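You operate a simulated robot arm through the tools that you are given. There is no shell and no other tool. Be economical: measure what you need, move in short steps, check, and stop when the job is done.

Carry out the task below with a simulated two-armed robot. There is one attempt and no reset: what you move stays moved.

## Task
Fetch the teal bridge and set it on the green board. Put one of the cream felt pads from the yellow cabinet top on the small steel bench top. Turn the wall arm dial to 15 kg. Put the wooden block on the orange bench top away on the yellow bench top. Put one of the banded black blocks from the orange bench top on top of the small cream box. Put two of the ribbed copper blocks from the bench top before the bins on the low shelf of the long steel bench. Fetch the green bridge and set it on the oil tray. Open the blue trolley drawer, take the blue block from the top of the blue trolley and leave it in the inside of the blue trolley drawer and shut the drawer again. Put one of the grey caps from the top of the grey table on the top of the blue trolley. Close the wide grey drawer. Pick up the small teal box with one hand, pass it to the other hand and put it on the yellow bench top. The order is free. Set down upright: teal bridge, green bridge, grey cap, small teal box.

Only the result counts: the job must be done as asked and must still hold three seconds after the hand-in. Knocking over, shifting, dropping, spilling or breaking anything else fails it. Lids that push on must go on centred and level and be pressed home; caps that screw on are set level and turned clockwise until they are tight.

## Robot
Two 7-joint arms with two-finger grippers on one trunk, on a base that drives. Base frame: it is fixed to the floor where the robot stands at the start and does not move with it; the origin is under the middle of the robot, x ahead of it, y to its left, z up. Units: mm, degrees, N and s.
The left shoulder is at the start at [50, 191, 1217], the right one opposite. With the tool pointing down near the work surface each hand reaches from about 100 to 720 mm from the robot's upright axis, wherever it stands, measured 20 degrees to its own side. Places, roughly: banded black block (6x3x3 cm) [-2600, 3700, 900]; blue block (6x9x4 cm) [-500, 10400, 900]; blue trolley drawer [-400, 10500, 700]; cream felt pad (4x2x5 cm) [700, 300, 1100]; green board (13x10x1 cm) [600, 0, 1100]; green bridge (5x10x8 cm) [-400, 10600, 900]; grey cap (6x7x9 cm) [2000, 9600, 800]; inside of the blue trolley drawer [-400, 10600, 700]; low shelf of the long steel bench [-7900, 7700, 400]; oil tray (13x11x3 cm) [2200, 8900, 800]; ribbed copper block (6x3x3 cm) [-7700, 6800, 900]; small cream box (7x16x12 cm) [-2700, 4200, 900]; small steel bench top [700, 1600, 900]; small teal box (7x16x12 cm) [-7700, 7200, 900]; teal bridge (5x10x8 cm) [600, 200, 1100]; top of the blue trolley [-500, 10600, 800]; wall arm dial [2500, 800, 1000]; wide grey drawer [-7600, 7000, 700]; wooden block (3x5x10 cm) [-2400, 3900, 900]; yellow bench top [-4400, 7600, 900]. Payload 2.69 kg a hand.
The TCP of each hand is the grasp point between the finger pads, 20 mm short of the fingertips. In the tool frame z runs along the fingers and y along their closing line. Largest opening 100 mm; the body of the gripper starts 63 mm behind the TCP.
Orientation is that of the tool frame in the base frame, as [roll, pitch, yaw] about the fixed x, y, z axes, in that order (R = Rz(yaw) Ry(pitch) Rx(roll)). With the fingers straight down and closing along the base's y, the tool's x points along the base's -x, its y along +y and its z along -z.

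## Interface
- The arms move only by the tool apply_moves. It takes "left_plan", "right_plan" or both (then of equal length, played together; a hand with none holds still); each is a list of rows, each an object (a shift or turn left out is 0, a gripper value left out holds the last) with "delta_pos": the shift along the tool's x, y, z in cm, a list of three; "turn": the turn, a rotation vector about the tool's x, y, z in degrees, a list of three; "hand": the finger opening in cm, from 0 to 10. In form: [{"delta_pos": [tx, ty, tz], "turn": [ax, ay, az], "hand": hand}, ...]. A call has 1 to 8 rows; each row shifts and turns the commanded pose from where the row before left it, along the tool's axes as they then stand. A row lasts 0.2 s, in which the tool goes at most 50 mm and 8.6 degrees; a call with a longer step from one row to the next is refused whole, and so is a gripper value outside its range. Where a pose cannot be reached the arm comes as near as it can. A force on the tool above 40 N (or 10 N above the force at the start of the call, whichever is more), or a blocked arm, ends the call early, and 0.2 s more pass. Each finger travels about 153 mm/s and halts on what it meets, pressing with about 35 N; the grip force reading is that of the motor and also rises with nothing between the fingers. The clock runs only during rows and for 0.2 s after the last one: add rows that do not move to give the fingers time. The reply holds the time, the measured pose of the TCP, the force on the tool along the base axes, the opening and the grip force, in the units named above and with some noise, with the torque about the TCP (base axes, N m) and any sound that the robot's microphone picked up, and new pictures: "pictures" is both (left out), scene, wrist or none (wrist: the cameras of the hands that moved).
- Cameras (640 x 400 px; columns grow to the right, rows downward): "scene" is now at [136.9, 6.1, 1431.7]; the picture's right is [0.12, -0.99, 0.00], its down [-0.25, -0.03, -0.97] and it looks along [0.96, 0.12, -0.25] (base axes); focal length 291 px, centre (320, 200). "left" rides on the left gripper at [70, 19, -99] in its tool frame; the picture's right is [-0.26, 0.97, 0.00], its down [-0.75, -0.20, -0.63] and it looks along [-0.61, -0.16, 0.78] (tool axes); focal length 230 px, centre (320, 200). "right" rides on the right gripper at [70, -19, -99] in its tool frame; the picture's right is [0.26, 0.97, 0.00], its down [-0.75, 0.20, -0.63] and it looks along [-0.61, 0.16, 0.78] (tool axes); focal length 230 px, centre (320, 200). There is no depth. A picture from a camera that has moved, and an enlarged one, comes with that camera's place and axes in the base frame and with its lens. The place of the scene camera against the robot may be out by one fixed shift of up to 18 mm in any direction.
- raise_lower(by): slides the trunk up (or, below 0, down) by that many mm; the arms and the scene camera ride with it, the base frame stays. It gives what a move gives, with no picture.
- steer(legs): drives the robot by 1 to 6 legs, each [ahead, left, turn to the left] in mm, mm and degrees, along the robot's own axes; the way and the turn of a leg run together, so that a leg with both is an arc; at most 1500 mm and 180 degrees a leg. The arms and the cameras ride along, it lands a little off, and it stops where it bumps. It gives what a move gives, and a new picture of the scene camera.
- pan_tilt(pan, tilt): turns the head with the scene camera to pan (to the left, within 80 degrees either way) and tilt (down, from -29 to 69), counted from straight ahead of the robot. It gives what a move gives, and a new picture of the scene camera.
- close_up(camera, box): a new picture of the part [left, top, right, bottom] of that camera's present view, enlarged. It takes no simulated time.
- job_done(): hands the job in; it is judged then, once.

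Go step by step. Nothing tells you exact positions but the pictures and the camera data: compare them with the known pose of the tool, close in by small moves and look again before you grip or let go. The budget is 577 turns and 360 pictures, counting those below and the enlarged ones. Unless the task says otherwise, let go and move clear before handing in.

The tools are called after "Emit:" as a command line: name --argument value ..., lists and objects as JSON in quotes. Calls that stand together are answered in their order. apply_moves: Moves the arms, as the interface text tells. Its arguments: {"type":"object","properties":{"left_plan":{"type":"array"},"right_plan":{"type":"array"},"pictures":{"type":"string","enum":["both","scene","wrist","none"]}},"required":[]} The other tools are called the same way: raise_lower (by) slides the trunk up or down; steer (legs) drives the base; pan_tilt (pan, tilt) turns the head that bears the scene camera; close_up (camera, box) takes an enlarged picture of a part of a camera's view; job_done () hands the job in.

At the start:

```text
t: 0.0
left_tool_pos: [383.5, 225.6, 1366.6]
left_tool_rot: [179.9, 0.0, 180.0]
left_ft_force: [0.9, 0.1, -0.4]
left_torque: [0.03, -0.01, 0.02]
left_opening: 100.0
left_gripper_force: 0.0
right_tool_pos: [425.4, -132.4, 1336.4]
right_tool_rot: [179.9, 0.0, 180.0]
right_ft_force: [-0.4, -0.4, -0.1]
right_torque: [-0.02, 0.0, 0.02]
right_opening: 99.7
right_gripper_force: 0.1
trunk travel left (down, up): [-275.0, 48.0]
robot x, y, heading: [-0.8, -0.8, -0.2]
head pan, tilt: [6.9, 14.5]
```

scene: 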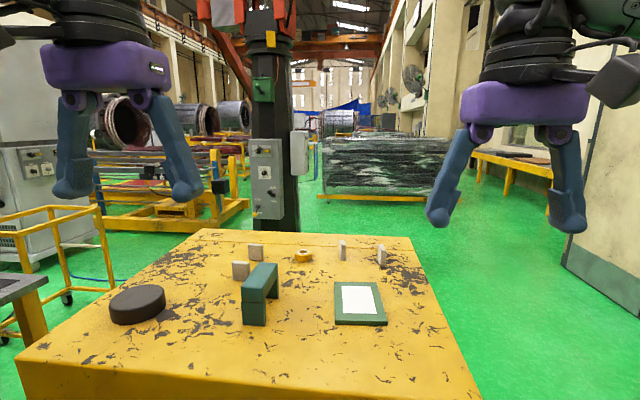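
right: 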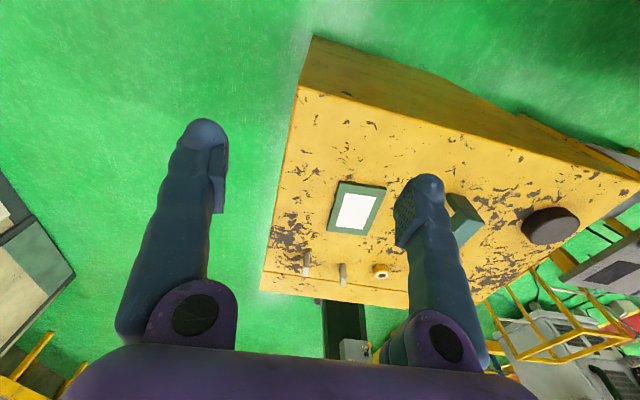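
left: 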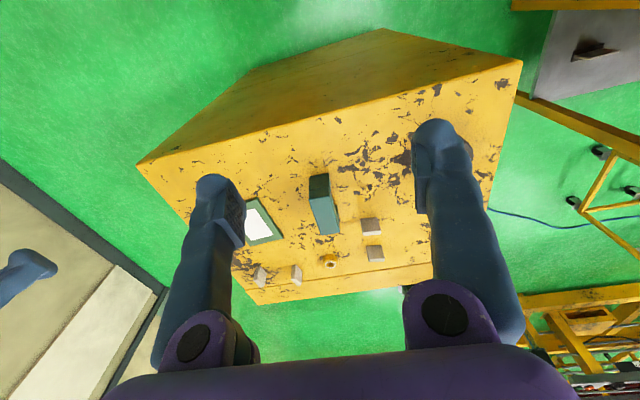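

I see the yellow cabinet with the teal bridge left of centre, the green board on the right and four cream pads at the back. I'll enlarge the views to measure them.

Emit:
close_up --camera "left" --box '[200, 140, 440, 290]'

Emit:
close_up --camera "scene" --box '[200, 220, 440, 370]'

```text
2.67 times, centred on (320, 215) of left
camera zoom: at [314.0, 244.3, 1464.1], right [0.26, 0.97, 0.0], down [0.75, -0.2, 0.63], along [0.61, -0.16, -0.78], focal length 614 px, centre (320, 160)
```

zoom: 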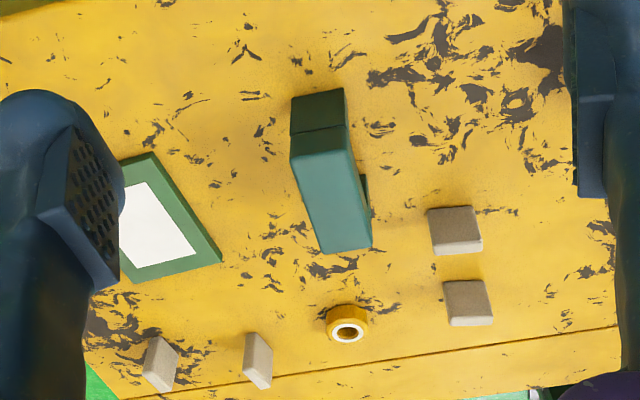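

```text
2.67 times, centred on (320, 295) of scene
camera zoom: at [136.9, 6.1, 1431.7], right [0.12, -0.99, 0.0], down [-0.25, -0.03, -0.97], along [0.96, 0.12, -0.25], focal length 777 px, centre (320, -53)
```

zoom: 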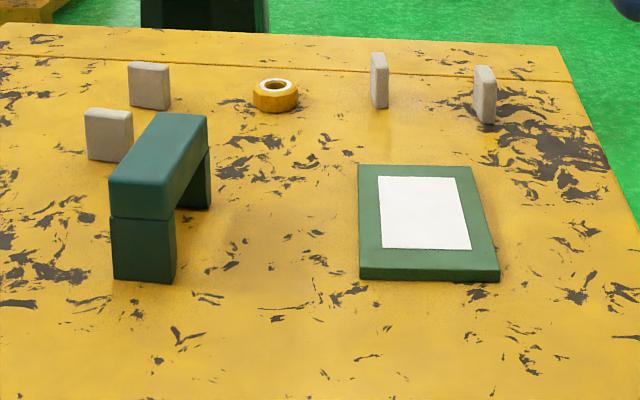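

The bridge is near (620, 173). I'll bring the left hand towards it and take a closer look.

Emit:
apply_moves --left_plan '[{"delta_pos": [-3.2, -1.04, 1.6]}, {"delta_pos": [-3.2, -1.04, 1.6]}, {"delta_pos": [-3.2, -1.04, 1.6]}, {"delta_pos": [-3.2, -1.04, 1.6]}, {"delta_pos": [-3.2, -1.04, 1.6]}, {}]' --pictures "wrist"

```text
t: 1.4
left_tool_pos: [544.5, 173.8, 1284.7]
left_tool_rot: [-180.0, 0.0, -179.9]
left_ft_force: [-1.7, 0.5, 0.5]
left_torque: [0.03, 0.02, -0.02]
left_opening: 100.0
left_gripper_force: 0.0
right_tool_pos: [424.2, -132.2, 1336.7]
right_tool_rot: [179.9, 0.0, 179.8]
right_ft_force: [0.1, -0.1, -0.4]
right_torque: [-0.01, -0.01, 0.04]
right_opening: 100.2
right_gripper_force: 0.1
trunk travel left (down, up): [-275.0, 48.0]
robot x, y, heading: [3.2, -0.8, -0.0]
head pan, tilt: [6.9, 14.5]
camera left: at [474.5, 192.4, 1383.8], right [0.26, 0.97, 0.0], down [0.75, -0.2, 0.63], along [0.61, -0.16, -0.78], focal length 230 px, centre (320, 200)
```

left: 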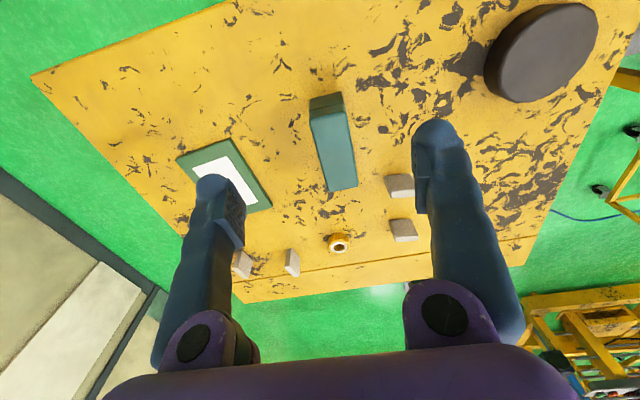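

Emit:
close_up --camera "left" --box '[240, 70, 440, 195]'

```text
3.20 times, centred on (340, 132) of left
camera zoom: at [474.5, 192.4, 1383.8], right [0.26, 0.97, 0.0], down [0.75, -0.2, 0.63], along [0.61, -0.16, -0.78], focal length 736 px, centre (256, 416)
```

zoom: 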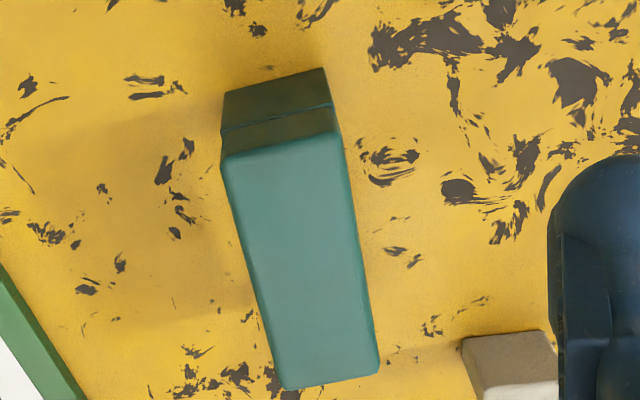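

Bridge top centre is about (607, 178), top near z 1140, long axis along x. I move above it and lower to straddle it.

Emit:
apply_moves --left_plan '[{"delta_pos": [-3.1, 0.1, 2.0]}, {"delta_pos": [-3.1, 0.3, 2.0]}, {"delta_pos": [0, 0, 4.0]}, {"delta_pos": [0, 0, 4.0]}, {"delta_pos": [0, 0, 3.0]}, {}]' --pictures "both"

```text
t: 2.8
left_tool_pos: [605.6, 178.5, 1134.5]
left_tool_rot: [-179.9, -0.1, 180.0]
left_ft_force: [-0.5, 0.1, 0.4]
left_torque: [0.0, 0.01, 0.0]
left_opening: 100.4
left_gripper_force: 0.0
right_tool_pos: [424.9, -131.8, 1336.4]
right_tool_rot: [179.9, 0.1, 179.9]
right_ft_force: [0.0, 0.6, 0.5]
right_torque: [-0.02, -0.01, 0.02]
right_opening: 100.0
right_gripper_force: 0.0
trunk travel left (down, up): [-275.0, 48.0]
robot x, y, heading: [1.7, -0.9, 0.0]
head pan, tilt: [6.9, 14.5]
camera scene: at [136.7, 5.9, 1431.7], right [0.12, -0.99, 0.0], down [-0.25, -0.03, -0.97], along [0.96, 0.12, -0.25], focal length 291 px, centre (320, 200)
camera left: at [535.5, 196.0, 1233.6], right [0.26, 0.97, 0.0], down [0.75, -0.2, 0.63], along [0.61, -0.16, -0.78], focal length 230 px, centre (320, 200)
```

scene: 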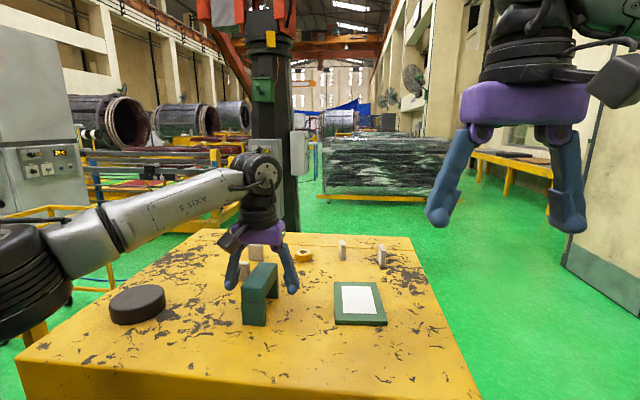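
left: 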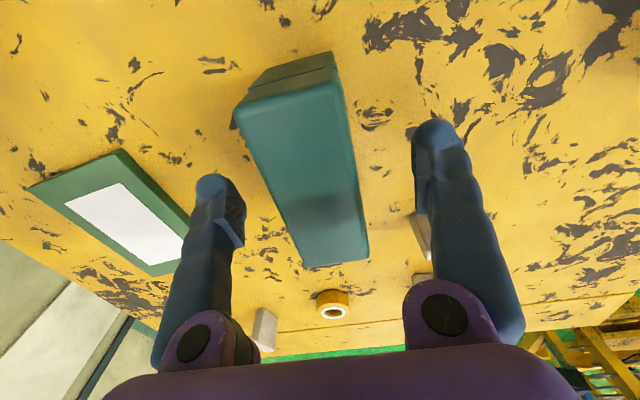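

Top is at about z 1150, so the fingers already straddle it. I go 8 mm lower, shift back 5 mm, then close.

Emit:
apply_moves --left_plan '[{"delta_pos": [0.5, 0, 0.8]}, {"hand": 3}, {"hand": 3}, {"hand": 3}, {"hand": 3}]' --pictures "none"

```text
t: 4.0
left_tool_pos: [600.9, 177.1, 1127.5]
left_tool_rot: [-180.0, 0.0, -179.9]
left_ft_force: [-0.1, -0.3, -1.5]
left_torque: [0.01, 0.02, 0.25]
left_opening: 31.2
left_gripper_force: 34.5
right_tool_pos: [425.8, -132.6, 1335.5]
right_tool_rot: [179.9, 0.0, 179.9]
right_ft_force: [0.7, 0.2, -0.6]
right_torque: [-0.01, -0.03, 0.01]
right_opening: 99.9
right_gripper_force: 0.2
trunk travel left (down, up): [-275.0, 48.0]
robot x, y, heading: [1.9, 2.2, 0.3]
head pan, tilt: [6.9, 14.5]
```

Emit:
apply_moves --left_plan '[{"hand": 0}, {"hand": 0}, {"delta_pos": [0, 0, -3]}, {"delta_pos": [0, 0, -3]}, {}]' --pictures "both"

```text
t: 5.2
left_tool_pos: [599.9, 178.0, 1186.8]
left_tool_rot: [179.9, 0.1, 180.0]
left_ft_force: [0.2, -0.4, 0.5]
left_torque: [0.01, -0.01, 0.0]
left_opening: 0.0
left_gripper_force: 29.4
right_tool_pos: [425.3, -132.0, 1336.4]
right_tool_rot: [179.9, 0.1, 179.9]
right_ft_force: [-0.7, 0.2, -0.5]
right_torque: [-0.02, 0.01, -0.03]
right_opening: 99.9
right_gripper_force: 0.1
trunk travel left (down, up): [-275.0, 48.0]
robot x, y, heading: [-0.9, -2.1, 0.1]
head pan, tilt: [6.9, 14.5]
camera scene: at [137.2, 6.3, 1431.6], right [0.12, -0.99, 0.0], down [-0.25, -0.03, -0.97], along [0.96, 0.12, -0.25], focal length 291 px, centre (320, 200)
camera left: at [531.1, 196.9, 1286.1], right [0.26, 0.97, 0.0], down [0.75, -0.2, 0.63], along [0.61, -0.16, -0.78], focal length 230 px, centre (320, 200)
```

scene: 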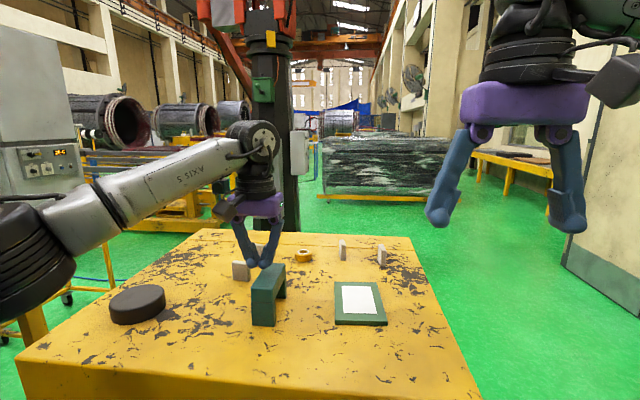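
left: 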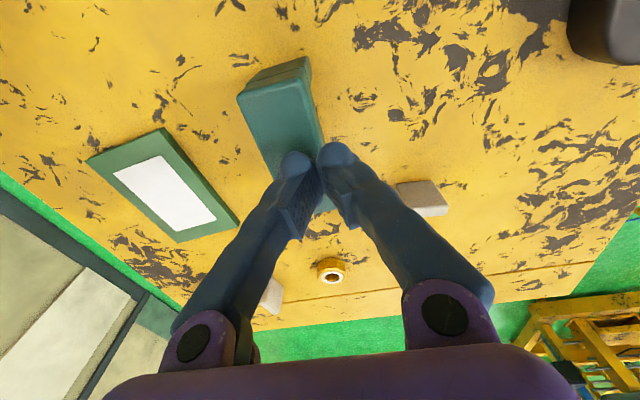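

The fingers slid off the end of the bridge and nudged it. I'll measure again more carefully from two views.

Emit:
close_up --camera "left" --box '[200, 30, 400, 155]'

Emit:
apply_moves --left_plan '[{"delta_pos": [4, -2, -3], "hand": 10}, {"delta_pos": [4, -2, -3], "hand": 10}, {"delta_pos": [2, 0, 0], "hand": 10}, {"hand": 10}]' --pictures "wrist"

Emit:
close_up --camera "left" --box '[220, 80, 420, 205]'

Emit:
close_up --camera "scene" --box '[200, 220, 440, 370]'

```text
3.20 times, centred on (300, 92) of left
camera zoom: at [531.1, 196.9, 1286.1], right [0.26, 0.97, 0.0], down [0.75, -0.2, 0.63], along [0.61, -0.16, -0.78], focal length 736 px, centre (384, 544)
```

zoom: 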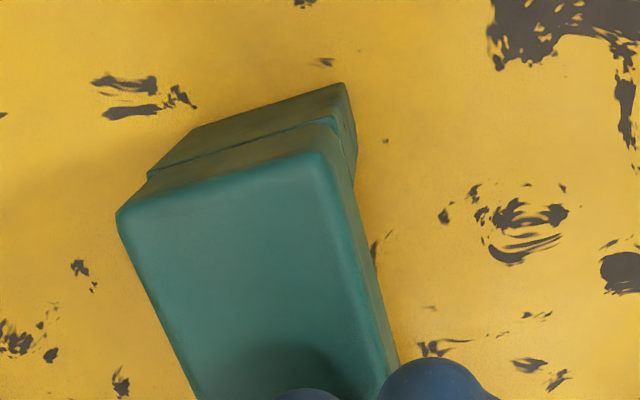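

```text
refused: row 1 steps farther than a row can; nothing moved
```

```text
3.20 times, centred on (320, 142) of left
camera zoom: at [531.1, 196.9, 1286.1], right [0.26, 0.97, 0.0], down [0.75, -0.2, 0.63], along [0.61, -0.16, -0.78], focal length 736 px, centre (320, 384)
```

zoom: 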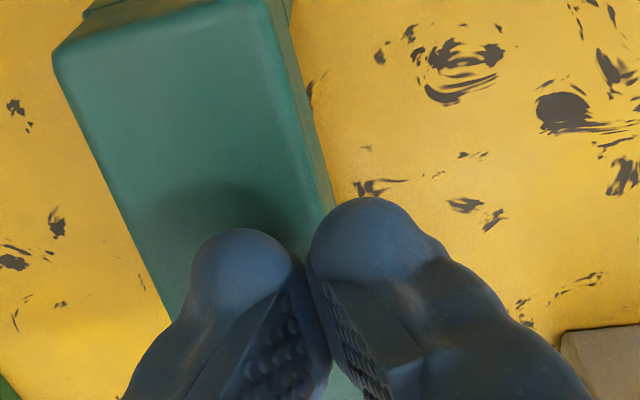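

```text
2.67 times, centred on (320, 295) of scene
camera zoom: at [137.2, 6.3, 1431.6], right [0.12, -0.99, 0.0], down [-0.25, -0.03, -0.97], along [0.96, 0.12, -0.25], focal length 777 px, centre (320, -53)
```

zoom: 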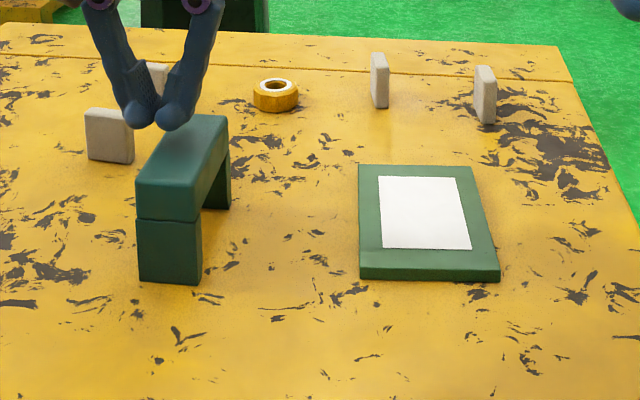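

I'll touch the empty cabinet top with closed fingers to learn its true height and to check the cameras.

Emit:
apply_moves --left_plan '[{"delta_pos": [3.25, -1.95, 0], "hand": 0}, {"delta_pos": [3.25, -1.95, 0]}, {"delta_pos": [3.25, -1.95, 0]}, {"delta_pos": [3.25, -1.95, 0]}, {"delta_pos": [0, 0, 3]}, {"delta_pos": [0, 0, 2.5]}, {"delta_pos": [0, 0, 2]}, {}]' --pictures "none"

Emit:
apply_moves --left_plan '[{"delta_pos": [0, 0, 1]}, {"delta_pos": [0, 0, 1]}, {"delta_pos": [0, 0, 1]}, {"delta_pos": [0, 0, 1]}, {"delta_pos": [0, 0, 1]}, {"delta_pos": [0, 0, 1]}, {"delta_pos": [0, 0, 1]}, {}]' --pictures "both"

```text
t: 7.0
left_tool_pos: [471.2, 99.2, 1113.1]
left_tool_rot: [-180.0, 0.0, 180.0]
left_ft_force: [-0.4, 0.8, 0.5]
left_torque: [0.03, 0.01, 0.01]
left_opening: 0.1
left_gripper_force: 29.7
right_tool_pos: [423.8, -133.8, 1336.6]
right_tool_rot: [180.0, 0.1, 179.8]
right_ft_force: [-0.8, -0.1, 0.1]
right_torque: [0.0, -0.01, 0.03]
right_opening: 100.1
right_gripper_force: 0.0
trunk travel left (down, up): [-275.0, 48.0]
robot x, y, heading: [3.0, 1.9, 0.0]
head pan, tilt: [6.9, 14.5]
```

```text
t: 7.8
left_tool_pos: [471.2, 100.7, 1097.1]
left_tool_rot: [-179.5, 0.9, 179.9]
left_ft_force: [-11.8, 3.4, 15.3]
left_torque: [0.09, 0.32, -0.08]
left_opening: 0.2
left_gripper_force: 29.4
right_tool_pos: [423.5, -131.9, 1337.3]
right_tool_rot: [179.9, 0.1, 179.9]
right_ft_force: [0.0, -0.2, -0.2]
right_torque: [0.01, 0.01, 0.01]
right_opening: 100.1
right_gripper_force: 0.0
trunk travel left (down, up): [-275.0, 48.0]
robot x, y, heading: [-2.2, -1.2, -0.0]
head pan, tilt: [6.9, 14.5]
stopped in row 3 (left hand): the force on the tool passed its limit at 50 N (the readings are from after the stop); the commanded pose is now the measured one
camera scene: at [134.9, 6.4, 1432.0], right [0.12, -0.99, 0.0], down [-0.25, -0.03, -0.97], along [0.96, 0.12, -0.25], focal length 291 px, centre (320, 200)
camera left: at [399.7, 118.9, 1193.7], right [0.26, 0.97, 0.0], down [0.74, -0.2, 0.64], along [0.62, -0.17, -0.77], focal length 230 px, centre (320, 200)
```

scene: 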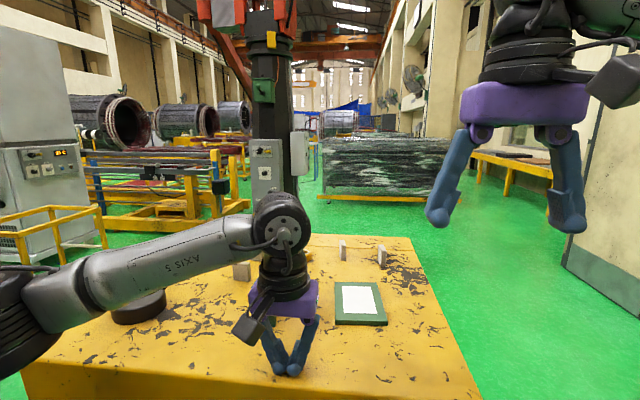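
left: 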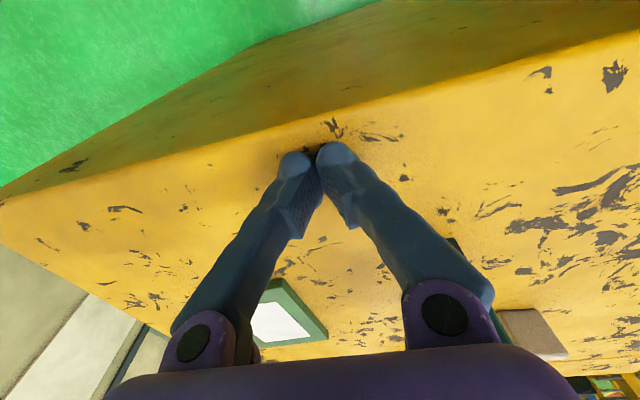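

The cabinet top is at z 1077, so the bridge top is at about 1152 and the bridge now sits at (600, 162). I lift, straighten and hover open over the bridge for another look.

Emit:
apply_moves --left_plan '[{"delta_pos": [0, 0, -4.5]}, {"delta_pos": [0, 0, -4.8], "turn": [-0.5, 0.9, 0]}, {"delta_pos": [-4.3, 2.06, 0], "hand": 10}, {"delta_pos": [-4.3, 2.06, 0], "hand": 10}, {"delta_pos": [-4.3, 2.06, 0], "hand": 10}, {"delta_pos": [0, 0, 3], "hand": 10}, {}]' --pictures "wrist"

```text
t: 9.4
left_tool_pos: [599.9, 161.7, 1156.2]
left_tool_rot: [179.9, 0.1, -179.9]
left_ft_force: [0.1, -0.7, -0.3]
left_torque: [0.0, -0.01, -0.01]
left_opening: 99.5
left_gripper_force: 0.0
right_tool_pos: [424.5, -132.1, 1336.2]
right_tool_rot: [179.9, 0.2, 179.9]
right_ft_force: [0.4, -0.3, -0.2]
right_torque: [0.0, 0.01, 0.03]
right_opening: 100.2
right_gripper_force: 0.1
trunk travel left (down, up): [-275.0, 48.0]
robot x, y, heading: [3.8, -1.1, -0.0]
head pan, tilt: [6.9, 14.5]
camera left: at [531.6, 180.1, 1255.4], right [0.26, 0.97, 0.0], down [0.75, -0.2, 0.63], along [0.61, -0.16, -0.78], focal length 230 px, centre (320, 200)
```

left: 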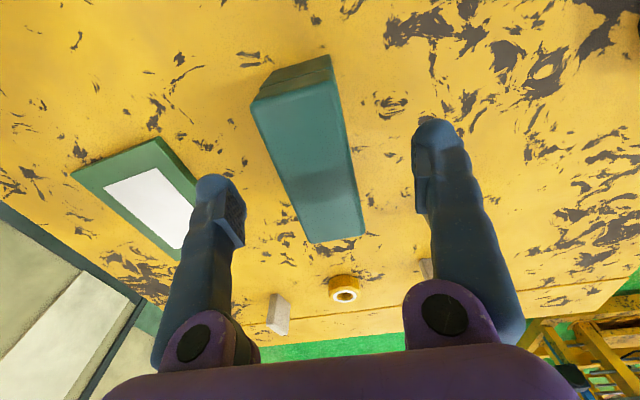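

The bridge is centred under the hand. I lower so the pads meet the middle of the bar and close in stages.

Emit:
apply_moves --left_plan '[{"delta_pos": [0, 0, 1.8]}, {"hand": 5}, {"hand": 5}, {"hand": 4.2}, {"hand": 3.8}, {"hand": 3.4}, {}]' --pictures "wrist"

```text
t: 11.0
left_tool_pos: [601.1, 162.0, 1137.1]
left_tool_rot: [180.0, 0.0, -179.9]
left_ft_force: [-0.2, -0.2, 0.7]
left_torque: [0.01, -0.05, 0.01]
left_opening: 38.6
left_gripper_force: 34.7
right_tool_pos: [423.5, -131.9, 1336.2]
right_tool_rot: [179.9, 0.1, 179.8]
right_ft_force: [0.1, 0.1, 0.4]
right_torque: [0.01, -0.02, -0.04]
right_opening: 100.1
right_gripper_force: 0.0
trunk travel left (down, up): [-275.0, 48.0]
robot x, y, heading: [-0.1, -2.0, -0.0]
head pan, tilt: [6.9, 14.5]
camera left: at [531.7, 180.5, 1236.8], right [0.26, 0.97, 0.0], down [0.75, -0.2, 0.63], along [0.61, -0.16, -0.78], focal length 230 px, centre (320, 200)
```

left: 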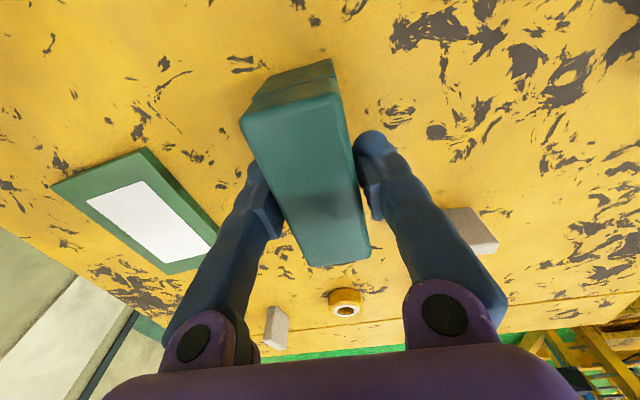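

Gripped at 38.6 mm. I lift, carry it over the board centre (638, −4) and look.

Emit:
apply_moves --left_plan '[{"hand": 3.2}, {"delta_pos": [0, 0, -3]}, {"delta_pos": [0, 0, -3]}, {"delta_pos": [-0.93, -4.15, 0]}, {"delta_pos": [-0.93, -4.15, 0]}, {"delta_pos": [-0.93, -4.15, 0]}, {"delta_pos": [-0.93, -4.15, 0]}, {}]' --pictures "both"

```text
t: 12.8
left_tool_pos: [623.8, 13.6, 1193.9]
left_tool_rot: [179.8, 0.0, -179.9]
left_ft_force: [0.6, 1.1, -1.8]
left_torque: [0.03, 0.0, -0.02]
left_opening: 38.8
left_gripper_force: 35.2
left hand out of reach, approached as far as the arm can: row 7
right_tool_pos: [426.6, -131.1, 1337.9]
right_tool_rot: [179.9, 0.1, 179.8]
right_ft_force: [-0.7, -0.5, 0.3]
right_torque: [0.0, 0.0, -0.03]
right_opening: 99.9
right_gripper_force: 0.0
trunk travel left (down, up): [-275.0, 48.0]
robot x, y, heading: [-2.3, 1.4, 0.2]
head pan, tilt: [6.9, 14.5]
camera scene: at [137.3, 6.4, 1431.6], right [0.12, -0.99, 0.0], down [-0.25, -0.03, -0.97], along [0.96, 0.12, -0.25], focal length 291 px, centre (320, 200)
camera left: at [554.1, 31.6, 1292.6], right [0.26, 0.97, 0.0], down [0.75, -0.2, 0.63], along [0.61, -0.16, -0.78], focal length 230 px, centre (320, 200)
```

scene: 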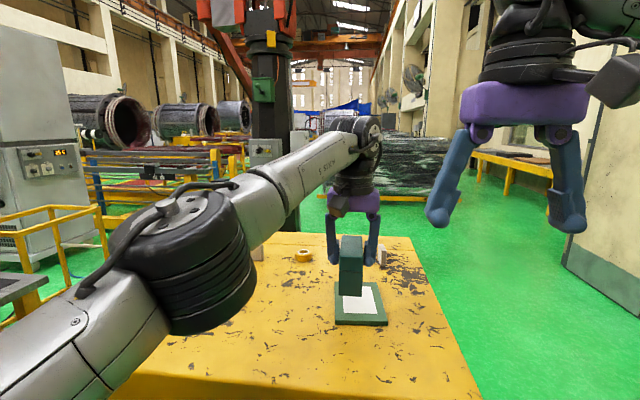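
left: 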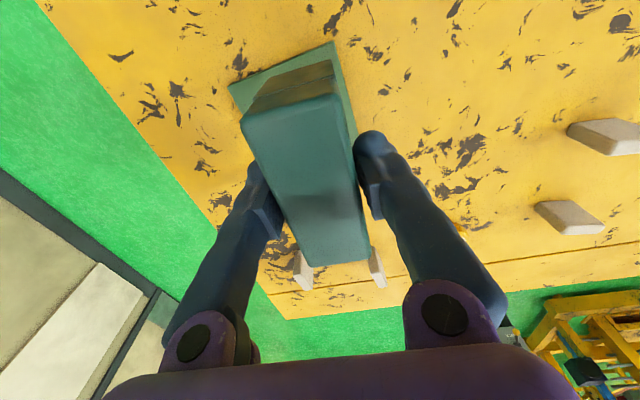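

Out of arm reach by a bit; a tiny base shift places it.

Emit:
steer --legs '[[15, -18, 0]]'

Emit:
apply_moves --left_plan '[{"delta_pos": [0, 0, 1]}, {}]' --pictures "wrist"

```text
t: 13.6
left_tool_pos: [638.7, -4.9, 1194.2]
left_tool_rot: [180.0, -0.1, -179.9]
left_ft_force: [0.2, 0.4, -2.3]
left_torque: [0.01, -0.01, 0.0]
left_opening: 39.2
left_gripper_force: 35.0
right_tool_pos: [439.0, -149.6, 1337.1]
right_tool_rot: [179.9, 0.0, -179.9]
right_ft_force: [0.8, 0.4, -0.5]
right_torque: [0.01, 0.02, -0.01]
right_opening: 100.1
right_gripper_force: 0.2
trunk travel left (down, up): [-275.0, 48.0]
robot x, y, heading: [18.0, -19.5, 0.0]
head pan, tilt: [6.9, 14.5]
camera scene: at [152.0, -11.6, 1431.7], right [0.12, -0.99, 0.0], down [-0.25, -0.03, -0.97], along [0.96, 0.12, -0.25], focal length 291 px, centre (320, 200)
```

scene: 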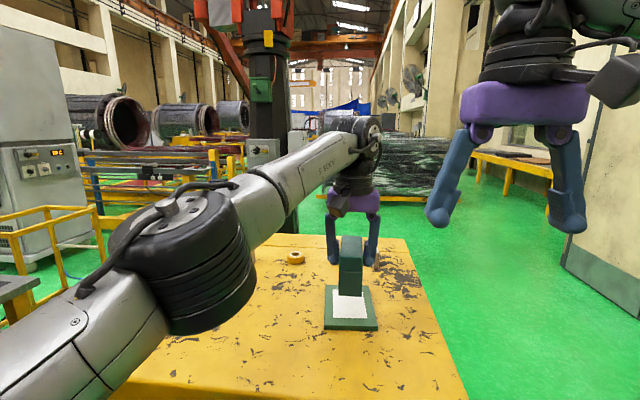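

```text
t: 14.2
left_tool_pos: [638.0, -4.4, 1185.2]
left_tool_rot: [179.9, -0.1, -179.9]
left_ft_force: [-0.4, 0.3, -2.1]
left_torque: [0.04, -0.01, -0.03]
left_opening: 38.9
left_gripper_force: 34.8
right_tool_pos: [439.7, -151.0, 1336.7]
right_tool_rot: [180.0, 0.0, 180.0]
right_ft_force: [-0.2, 0.2, 0.2]
right_torque: [0.03, -0.02, 0.01]
right_opening: 100.0
right_gripper_force: 0.1
trunk travel left (down, up): [-275.0, 48.0]
robot x, y, heading: [15.8, -14.7, -0.0]
head pan, tilt: [6.9, 14.5]
camera left: at [569.1, 13.2, 1282.7], right [0.26, 0.97, 0.0], down [0.75, -0.2, 0.63], along [0.61, -0.16, -0.78], focal length 230 px, centre (320, 200)
```

left: 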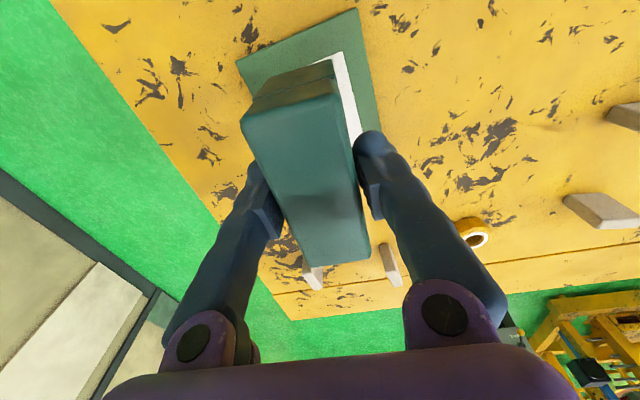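

Centred over the board. Lowering until contact.

Emit:
apply_moves --left_plan '[{"delta_pos": [-0.3, 0, 1.5]}, {"delta_pos": [0, 0, 1.2]}, {"delta_pos": [0, 0, 0.4]}, {"delta_pos": [0, 0, 0.3]}, {"delta_pos": [0, 0, 0.3]}, {}]' --pictures "both"

```text
t: 15.6
left_tool_pos: [641.8, -4.8, 1148.2]
left_tool_rot: [179.9, 0.0, -179.9]
left_ft_force: [2.4, -0.2, 6.8]
left_torque: [0.01, 0.22, 0.04]
left_opening: 38.9
left_gripper_force: 35.1
right_tool_pos: [439.6, -150.0, 1337.0]
right_tool_rot: [179.9, 0.2, 180.0]
right_ft_force: [-0.7, 0.2, -0.9]
right_torque: [0.03, -0.01, -0.02]
right_opening: 100.0
right_gripper_force: 0.1
trunk travel left (down, up): [-275.0, 48.0]
robot x, y, heading: [16.9, -22.5, 0.1]
head pan, tilt: [6.9, 14.5]
camera scene: at [151.5, -11.8, 1431.9], right [0.12, -0.99, 0.0], down [-0.25, -0.03, -0.97], along [0.96, 0.12, -0.25], focal length 291 px, centre (320, 200)
camera left: at [571.4, 13.5, 1246.6], right [0.26, 0.97, 0.0], down [0.75, -0.2, 0.63], along [0.61, -0.16, -0.78], focal length 230 px, centre (320, 200)
```

scene: 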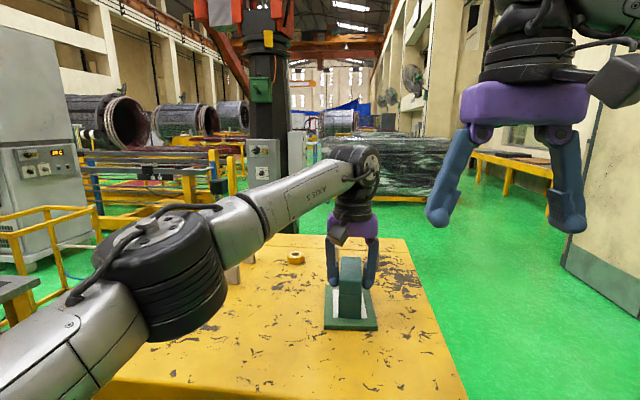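
left: 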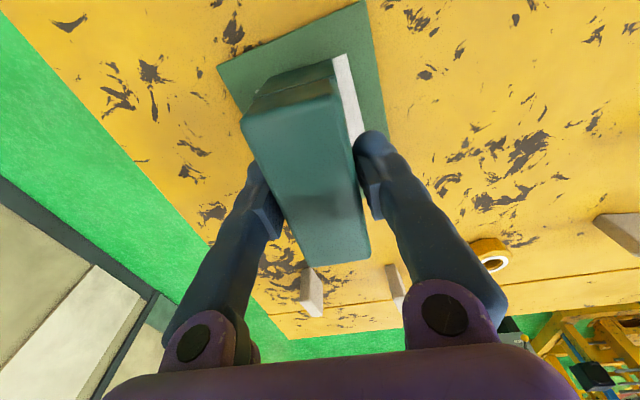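

Contact made. Release and lift clear, then shift the base to reach the cream pads on the left.

Emit:
apply_moves --left_plan '[{"hand": 7}, {"hand": 8}, {"hand": 8}, {"delta_pos": [0, 0, -4]}, {"delta_pos": [0, 0, -5]}, {"delta_pos": [0, 0, -4]}, {}]' --pictures "none"

Emit:
steer --legs '[[50, 120, 0]]'

```text
t: 17.2
left_tool_pos: [619.3, 4.2, 1256.5]
left_tool_rot: [179.8, -0.1, 180.0]
left_ft_force: [0.3, -0.5, -0.4]
left_torque: [0.0, 0.04, -0.01]
left_opening: 79.8
left_gripper_force: 0.0
left hand out of reach, approached as far as the arm can: row 5, 6
right_tool_pos: [440.2, -149.9, 1336.6]
right_tool_rot: [179.9, 0.2, 180.0]
right_ft_force: [-0.5, -0.2, 1.2]
right_torque: [-0.02, 0.0, -0.01]
right_opening: 100.0
right_gripper_force: 0.1
trunk travel left (down, up): [-275.0, 48.0]
robot x, y, heading: [13.4, -16.5, -0.1]
head pan, tilt: [6.9, 14.5]
```

```text
t: 18.9
left_tool_pos: [669.2, 122.8, 1256.8]
left_tool_rot: [179.9, 0.0, 180.0]
left_ft_force: [0.8, 0.1, -0.3]
left_torque: [-0.03, 0.01, -0.02]
left_opening: 80.0
left_gripper_force: 0.1
right_tool_pos: [490.0, -30.7, 1335.9]
right_tool_rot: [179.9, 0.2, 180.0]
right_ft_force: [0.5, -0.1, 0.3]
right_torque: [-0.02, 0.01, 0.01]
right_opening: 99.9
right_gripper_force: 0.0
trunk travel left (down, up): [-275.0, 48.0]
robot x, y, heading: [67.0, 99.9, 0.2]
head pan, tilt: [6.9, 14.5]
camera scene: at [201.8, 107.9, 1431.7], right [0.12, -0.99, 0.0], down [-0.25, -0.03, -0.97], along [0.96, 0.12, -0.25], focal length 291 px, centre (320, 200)
```

scene: 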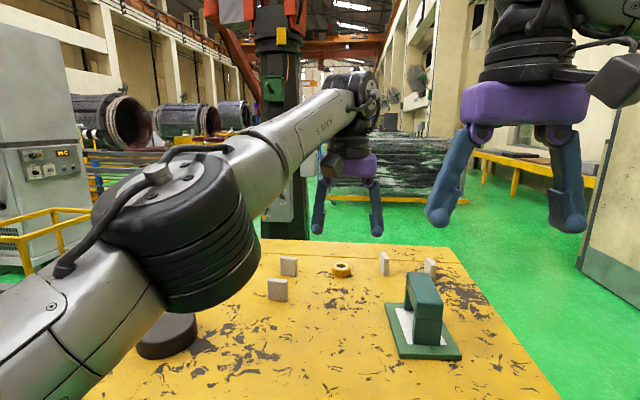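

Bridge stands well on the board. I bring the left hand near the front-left pad to look.

Emit:
apply_moves --left_plan '[{"delta_pos": [0.3, 3.9, 1.3]}, {"delta_pos": [0.3, 3.9, 1.3]}, {"delta_pos": [0.3, 3.9, 1.3]}, {}]' --pictures "wrist"

Emit:
close_up --camera "left" --box '[240, 100, 440, 225]'

```text
t: 19.9
left_tool_pos: [687.6, 215.9, 1235.2]
left_tool_rot: [179.7, 0.0, 180.0]
left_ft_force: [0.4, -0.3, 1.3]
left_torque: [0.13, -0.04, 0.0]
left_opening: 80.0
left_gripper_force: 0.0
left hand out of reach, approached as far as the arm can: row 1, 2
right_tool_pos: [488.2, -35.0, 1335.6]
right_tool_rot: [179.7, 0.2, 179.9]
right_ft_force: [0.0, -1.4, 0.4]
right_torque: [0.07, 0.0, 0.01]
right_opening: 100.1
right_gripper_force: 0.0
trunk travel left (down, up): [-275.0, 48.0]
robot x, y, heading: [65.6, 102.3, 0.1]
head pan, tilt: [6.9, 14.5]
camera left: at [618.4, 233.9, 1333.6], right [0.26, 0.97, 0.01], down [0.75, -0.2, 0.63], along [0.61, -0.16, -0.78], focal length 230 px, centre (320, 200)
```

left: 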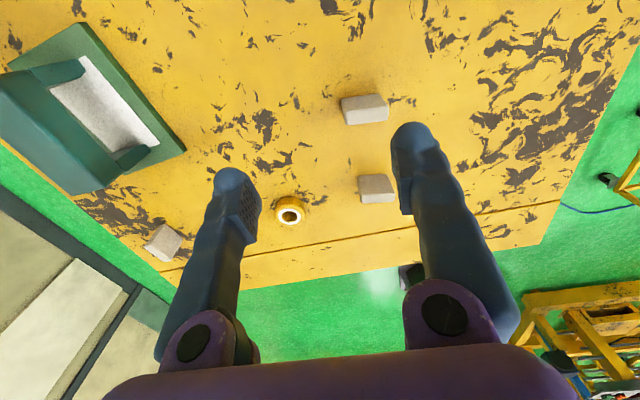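

```text
3.20 times, centred on (340, 162) of left
camera zoom: at [618.4, 233.9, 1333.6], right [0.26, 0.97, 0.01], down [0.75, -0.2, 0.63], along [0.61, -0.16, -0.78], focal length 736 px, centre (256, 320)
```

zoom: 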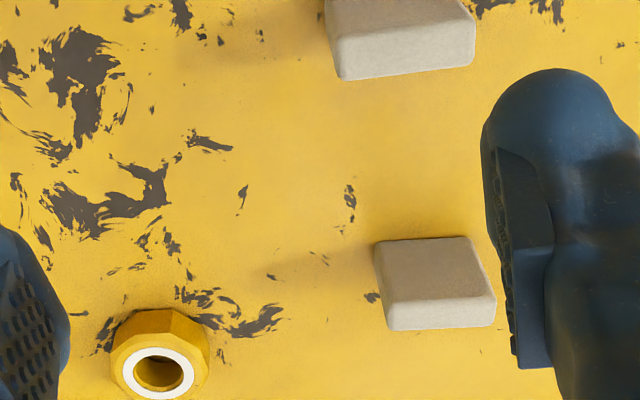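

Pad A's top centre is at about (698, 256), turned about 6°. I move above it.

Emit:
apply_moves --left_plan '[{"delta_pos": [-0.5, 2.0, 3.0], "turn": [0, 0, 6]}, {"delta_pos": [-0.3, 1.9, 2.5]}, {}]' --pictures "wrist"

```text
t: 20.7
left_tool_pos: [700.5, 259.4, 1177.2]
left_tool_rot: [179.9, 0.0, 174.0]
left_ft_force: [-0.2, -0.1, -0.3]
left_torque: [-0.03, 0.02, -0.01]
left_opening: 80.1
left_gripper_force: 0.0
right_tool_pos: [489.3, -30.7, 1336.6]
right_tool_rot: [179.9, 0.1, 179.9]
right_ft_force: [-0.1, 0.2, -0.3]
right_torque: [0.03, 0.01, -0.01]
right_opening: 100.0
right_gripper_force: 0.0
trunk travel left (down, up): [-275.0, 48.0]
robot x, y, heading: [64.6, 101.4, 0.0]
head pan, tilt: [6.9, 14.5]
camera left: at [633.1, 284.6, 1277.2], right [0.36, 0.93, 0.0], down [0.73, -0.28, 0.63], along [0.59, -0.22, -0.78], focal length 230 px, centre (320, 200)
```

left: 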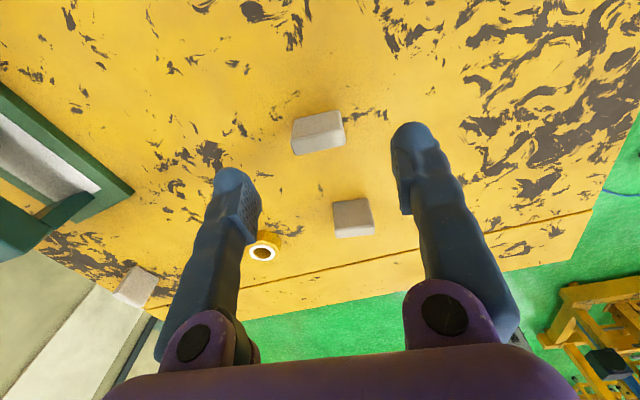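

Aligned. Lower and grip.

Emit:
apply_moves --left_plan '[{"delta_pos": [0.3, 0.1, 4]}, {"delta_pos": [0, 0, 3.2]}, {"hand": 5}, {"hand": 3.5}, {"hand": 3}, {"hand": 3}, {}]' --pictures "wrist"

```text
t: 22.3
left_tool_pos: [696.6, 262.0, 1105.4]
left_tool_rot: [179.9, 0.0, 174.0]
left_ft_force: [-0.4, -0.2, -0.5]
left_torque: [0.0, 0.01, -0.03]
left_opening: 36.2
left_gripper_force: 35.4
right_tool_pos: [489.9, -31.1, 1337.1]
right_tool_rot: [179.9, 0.1, 179.8]
right_ft_force: [0.9, 0.2, 0.2]
right_torque: [0.03, 0.02, -0.01]
right_opening: 100.1
right_gripper_force: 0.0
trunk travel left (down, up): [-275.0, 48.0]
robot x, y, heading: [64.2, 102.3, 0.0]
head pan, tilt: [6.9, 14.5]
camera left: at [630.4, 286.7, 1204.7], right [0.36, 0.93, 0.0], down [0.73, -0.28, 0.63], along [0.59, -0.22, -0.78], focal length 230 px, centre (320, 200)
```

left: 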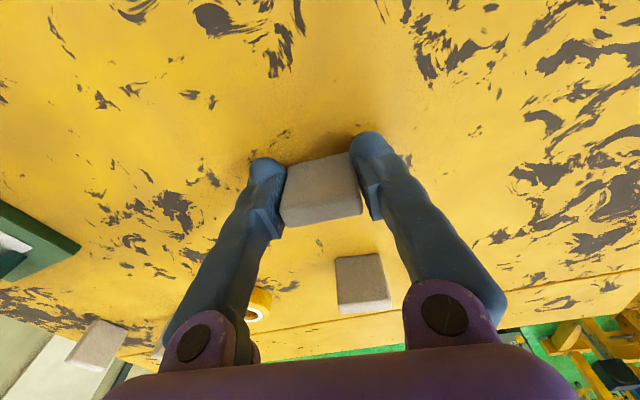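

Gripped. I lift, retract the hand and look left for the small steel bench.

Emit:
apply_moves --left_plan '[{"delta_pos": [0, 0, -4]}, {"delta_pos": [0, 0, -4]}, {"delta_pos": [0, 0, -4]}, {"delta_pos": [4, 0, -2]}, {"delta_pos": [4, 0, -2]}, {"delta_pos": [4, 0, 0]}, {"delta_pos": [4, 0, 0]}, {"delta_pos": [4, 0, 0]}]' --pictures "none"

Emit:
pan_tilt --pan 65 --tilt 25

```text
t: 24.1
left_tool_pos: [498.6, 281.5, 1266.8]
left_tool_rot: [179.9, 0.0, 174.0]
left_ft_force: [-0.1, -0.6, -0.6]
left_torque: [0.02, 0.02, -0.03]
left_opening: 36.3
left_gripper_force: 35.2
right_tool_pos: [489.4, -30.1, 1337.6]
right_tool_rot: [179.9, 0.1, 180.0]
right_ft_force: [0.6, 0.3, 0.6]
right_torque: [-0.01, 0.0, 0.02]
right_opening: 100.1
right_gripper_force: 0.0
trunk travel left (down, up): [-275.0, 48.0]
robot x, y, heading: [63.3, 104.3, -0.1]
head pan, tilt: [6.9, 14.5]
```

```text
t: 25.4
left_tool_pos: [500.7, 279.4, 1267.0]
left_tool_rot: [179.8, 0.0, 174.0]
left_ft_force: [-1.1, 0.1, 0.0]
left_torque: [0.0, 0.05, -0.03]
left_opening: 36.3
left_gripper_force: 35.1
right_tool_pos: [489.8, -30.9, 1335.8]
right_tool_rot: [179.9, 0.0, 179.9]
right_ft_force: [0.3, -0.4, 0.3]
right_torque: [-0.01, -0.02, 0.03]
right_opening: 100.0
right_gripper_force: 0.1
trunk travel left (down, up): [-275.0, 48.0]
robot x, y, heading: [62.5, 103.9, -0.2]
head pan, tilt: [65.0, 25.0]
camera scene: at [148.0, 180.0, 1414.7], right [0.91, -0.42, 0.0], down [-0.18, -0.38, -0.91], along [0.38, 0.82, -0.42], focal length 291 px, centre (320, 200)
```

scene: 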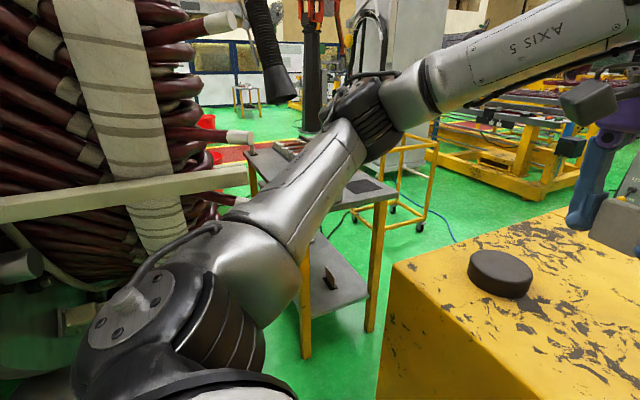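

The small steel bench (yellow legs) has its near edge around y 1130, x 500–940. I drive left past the cabinet and turn to face it.

Emit:
steer --legs '[[0, 600, 0], [0, 0, 60]]'

Emit:
pan_tilt --pan 0 --tilt 35

```text
t: 28.5
left_tool_pos: [500.8, 546.4, 1266.1]
left_tool_rot: [180.0, 0.0, 174.3]
left_ft_force: [0.3, -1.1, -0.5]
left_torque: [-0.01, 0.0, 0.0]
left_opening: 36.5
left_gripper_force: 35.0
right_tool_pos: [492.1, 235.6, 1335.4]
right_tool_rot: [179.9, 0.0, -179.8]
right_ft_force: [-0.5, 1.0, -0.2]
right_torque: [-0.06, 0.0, 0.02]
right_opening: 100.2
right_gripper_force: 0.0
trunk travel left (down, up): [-275.0, 48.0]
robot x, y, heading: [67.2, 365.0, 0.1]
head pan, tilt: [65.0, 25.0]
stopped in leg 1: the robot was blocked; the commanded pose is now the measured one
camera scene: at [149.3, 444.6, 1414.5], right [0.91, -0.42, 0.0], down [-0.18, -0.39, -0.91], along [0.38, 0.82, -0.42], focal length 291 px, centre (320, 200)
```

scene: 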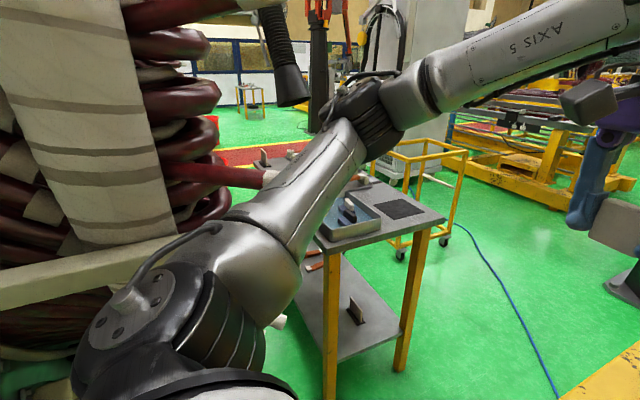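

```text
t: 29.9
left_tool_pos: [500.6, 545.1, 1267.1]
left_tool_rot: [179.9, 0.0, 174.3]
left_ft_force: [0.4, 0.9, -0.2]
left_torque: [0.03, 0.0, -0.02]
left_opening: 36.5
left_gripper_force: 34.4
right_tool_pos: [492.0, 235.2, 1336.3]
right_tool_rot: [179.9, 0.1, -179.8]
right_ft_force: [0.3, 0.2, 0.8]
right_torque: [0.02, 0.01, -0.01]
right_opening: 100.3
right_gripper_force: 0.0
trunk travel left (down, up): [-275.0, 48.0]
robot x, y, heading: [67.3, 368.7, 0.3]
head pan, tilt: [0.0, 35.0]
camera scene: at [198.4, 359.7, 1398.9], right [0.0, -1.0, 0.0], down [-0.57, 0.0, -0.82], along [0.82, 0.0, -0.57], focal length 291 px, centre (320, 200)
```

scene: 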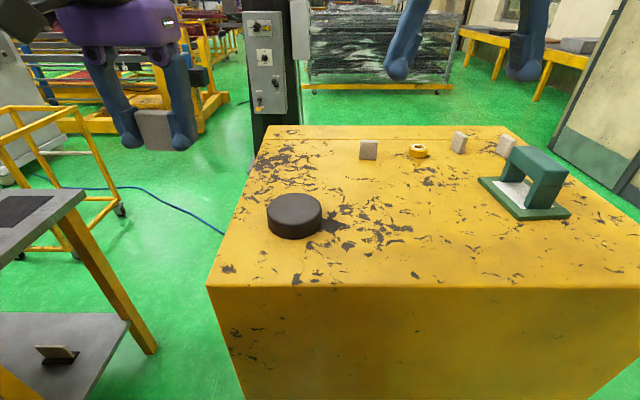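

Blocked on the left (elbow by the big coil's beam). The way round the right side of the cabinet looks open; I go back right and check that side.

Emit:
steer --legs '[[0, -400, 0]]'

Emit:
pan_tilt --pan -60 --tilt 25

```text
t: 33.9
left_tool_pos: [503.6, 147.1, 1267.9]
left_tool_rot: [179.8, 0.1, 174.5]
left_ft_force: [-0.4, 0.0, 0.5]
left_torque: [-0.01, 0.0, -0.01]
left_opening: 36.6
left_gripper_force: 35.0
right_tool_pos: [494.5, -164.6, 1335.9]
right_tool_rot: [179.8, 0.1, -179.6]
right_ft_force: [-0.3, -0.8, 0.7]
right_torque: [0.01, -0.02, 0.01]
right_opening: 100.2
right_gripper_force: 0.2
trunk travel left (down, up): [-275.0, 48.0]
robot x, y, heading: [68.8, -37.4, 0.3]
head pan, tilt: [0.0, 35.0]
camera scene: at [200.6, -39.5, 1398.9], right [0.01, -1.0, 0.0], down [-0.57, 0.0, -0.82], along [0.82, 0.01, -0.57], focal length 291 px, centre (320, 200)
```

scene: 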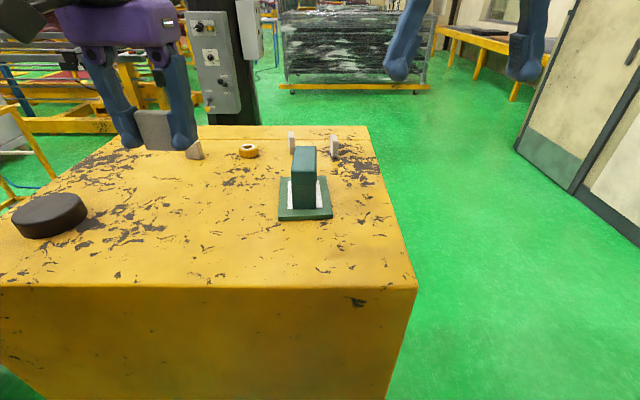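

```text
t: 35.2
left_tool_pos: [502.5, 146.4, 1267.6]
left_tool_rot: [179.9, 0.1, 174.6]
left_ft_force: [0.2, -0.3, 0.2]
left_torque: [0.01, 0.0, -0.01]
left_opening: 36.7
left_gripper_force: 35.2
right_tool_pos: [494.1, -164.2, 1336.9]
right_tool_rot: [179.8, 0.1, -179.5]
right_ft_force: [1.3, 0.6, -0.5]
right_torque: [-0.03, -0.01, -0.02]
right_opening: 100.1
right_gripper_force: 0.0
trunk travel left (down, up): [-275.0, 48.0]
robot x, y, heading: [68.5, -35.1, 0.5]
head pan, tilt: [-60.0, 25.0]
camera scene: at [159.3, -119.5, 1414.6], right [-0.86, -0.51, 0.0], down [-0.21, 0.36, -0.91], along [0.46, -0.78, -0.42], focal length 291 px, centre (320, 200)
```

scene: 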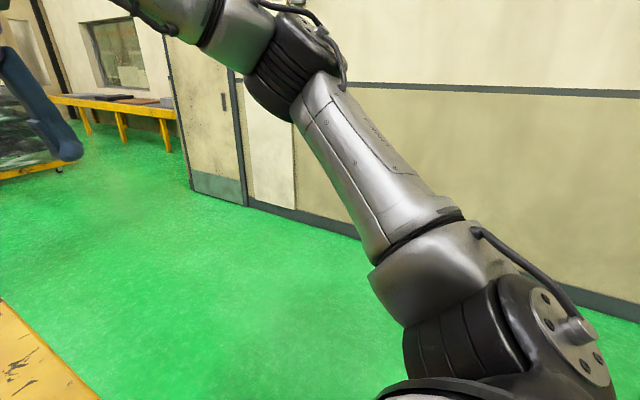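

The right side is open floor (wall at y ≈ −2280). I drive around the cabinet.

Emit:
steer --legs '[[0, -880, 0], [1450, 0, 0], [0, 1450, 0]]'

Emit:
pan_tilt --pan 75 --tilt 22

```text
t: 62.7
left_tool_pos: [1969.5, 720.7, 1267.4]
left_tool_rot: [180.0, 0.0, 173.7]
left_ft_force: [-0.1, 0.0, 0.4]
left_torque: [-0.03, -0.01, 0.0]
left_opening: 36.2
left_gripper_force: 35.3
right_tool_pos: [1957.3, 409.4, 1337.0]
right_tool_rot: [179.8, 0.1, 179.5]
right_ft_force: [0.0, -0.2, 0.0]
right_torque: [-0.02, 0.03, -0.01]
right_opening: 99.7
right_gripper_force: 0.1
trunk travel left (down, up): [-275.0, 48.0]
robot x, y, heading: [1532.6, 543.2, -0.5]
head pan, tilt: [-60.0, 25.0]
camera scene: at [1622.6, 458.5, 1414.7], right [-0.87, -0.5, 0.0], down [-0.21, 0.37, -0.91], along [0.45, -0.79, -0.42], focal length 291 px, centre (320, 200)
```

scene: 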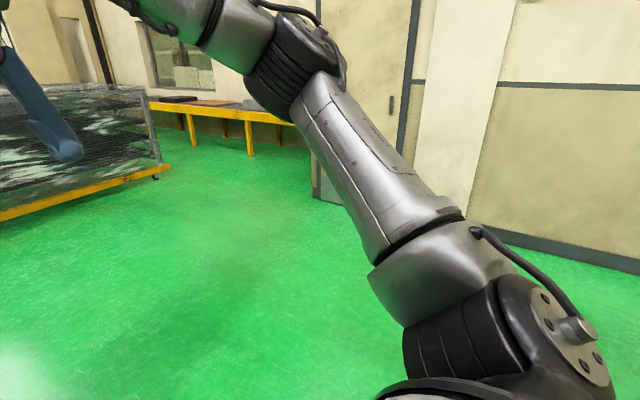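

```text
t: 64.9
left_tool_pos: [1968.9, 720.5, 1266.7]
left_tool_rot: [179.8, 0.1, 173.7]
left_ft_force: [-0.3, -0.1, 0.5]
left_torque: [-0.02, 0.02, 0.0]
left_opening: 36.3
left_gripper_force: 35.1
right_tool_pos: [1956.2, 410.9, 1337.0]
right_tool_rot: [179.9, 0.2, 179.6]
right_ft_force: [0.4, 0.6, -0.4]
right_torque: [0.02, -0.02, 0.0]
right_opening: 99.7
right_gripper_force: 0.1
trunk travel left (down, up): [-275.0, 48.0]
robot x, y, heading: [1535.1, 543.5, -0.2]
head pan, tilt: [75.0, 22.0]
camera scene: at [1601.6, 628.0, 1419.5], right [0.96, -0.26, 0.0], down [-0.1, -0.36, -0.93], along [0.25, 0.89, -0.37], focal length 291 px, centre (320, 200)
```

scene: 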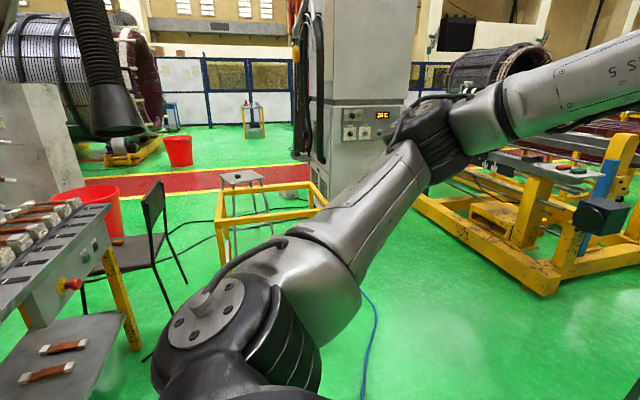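

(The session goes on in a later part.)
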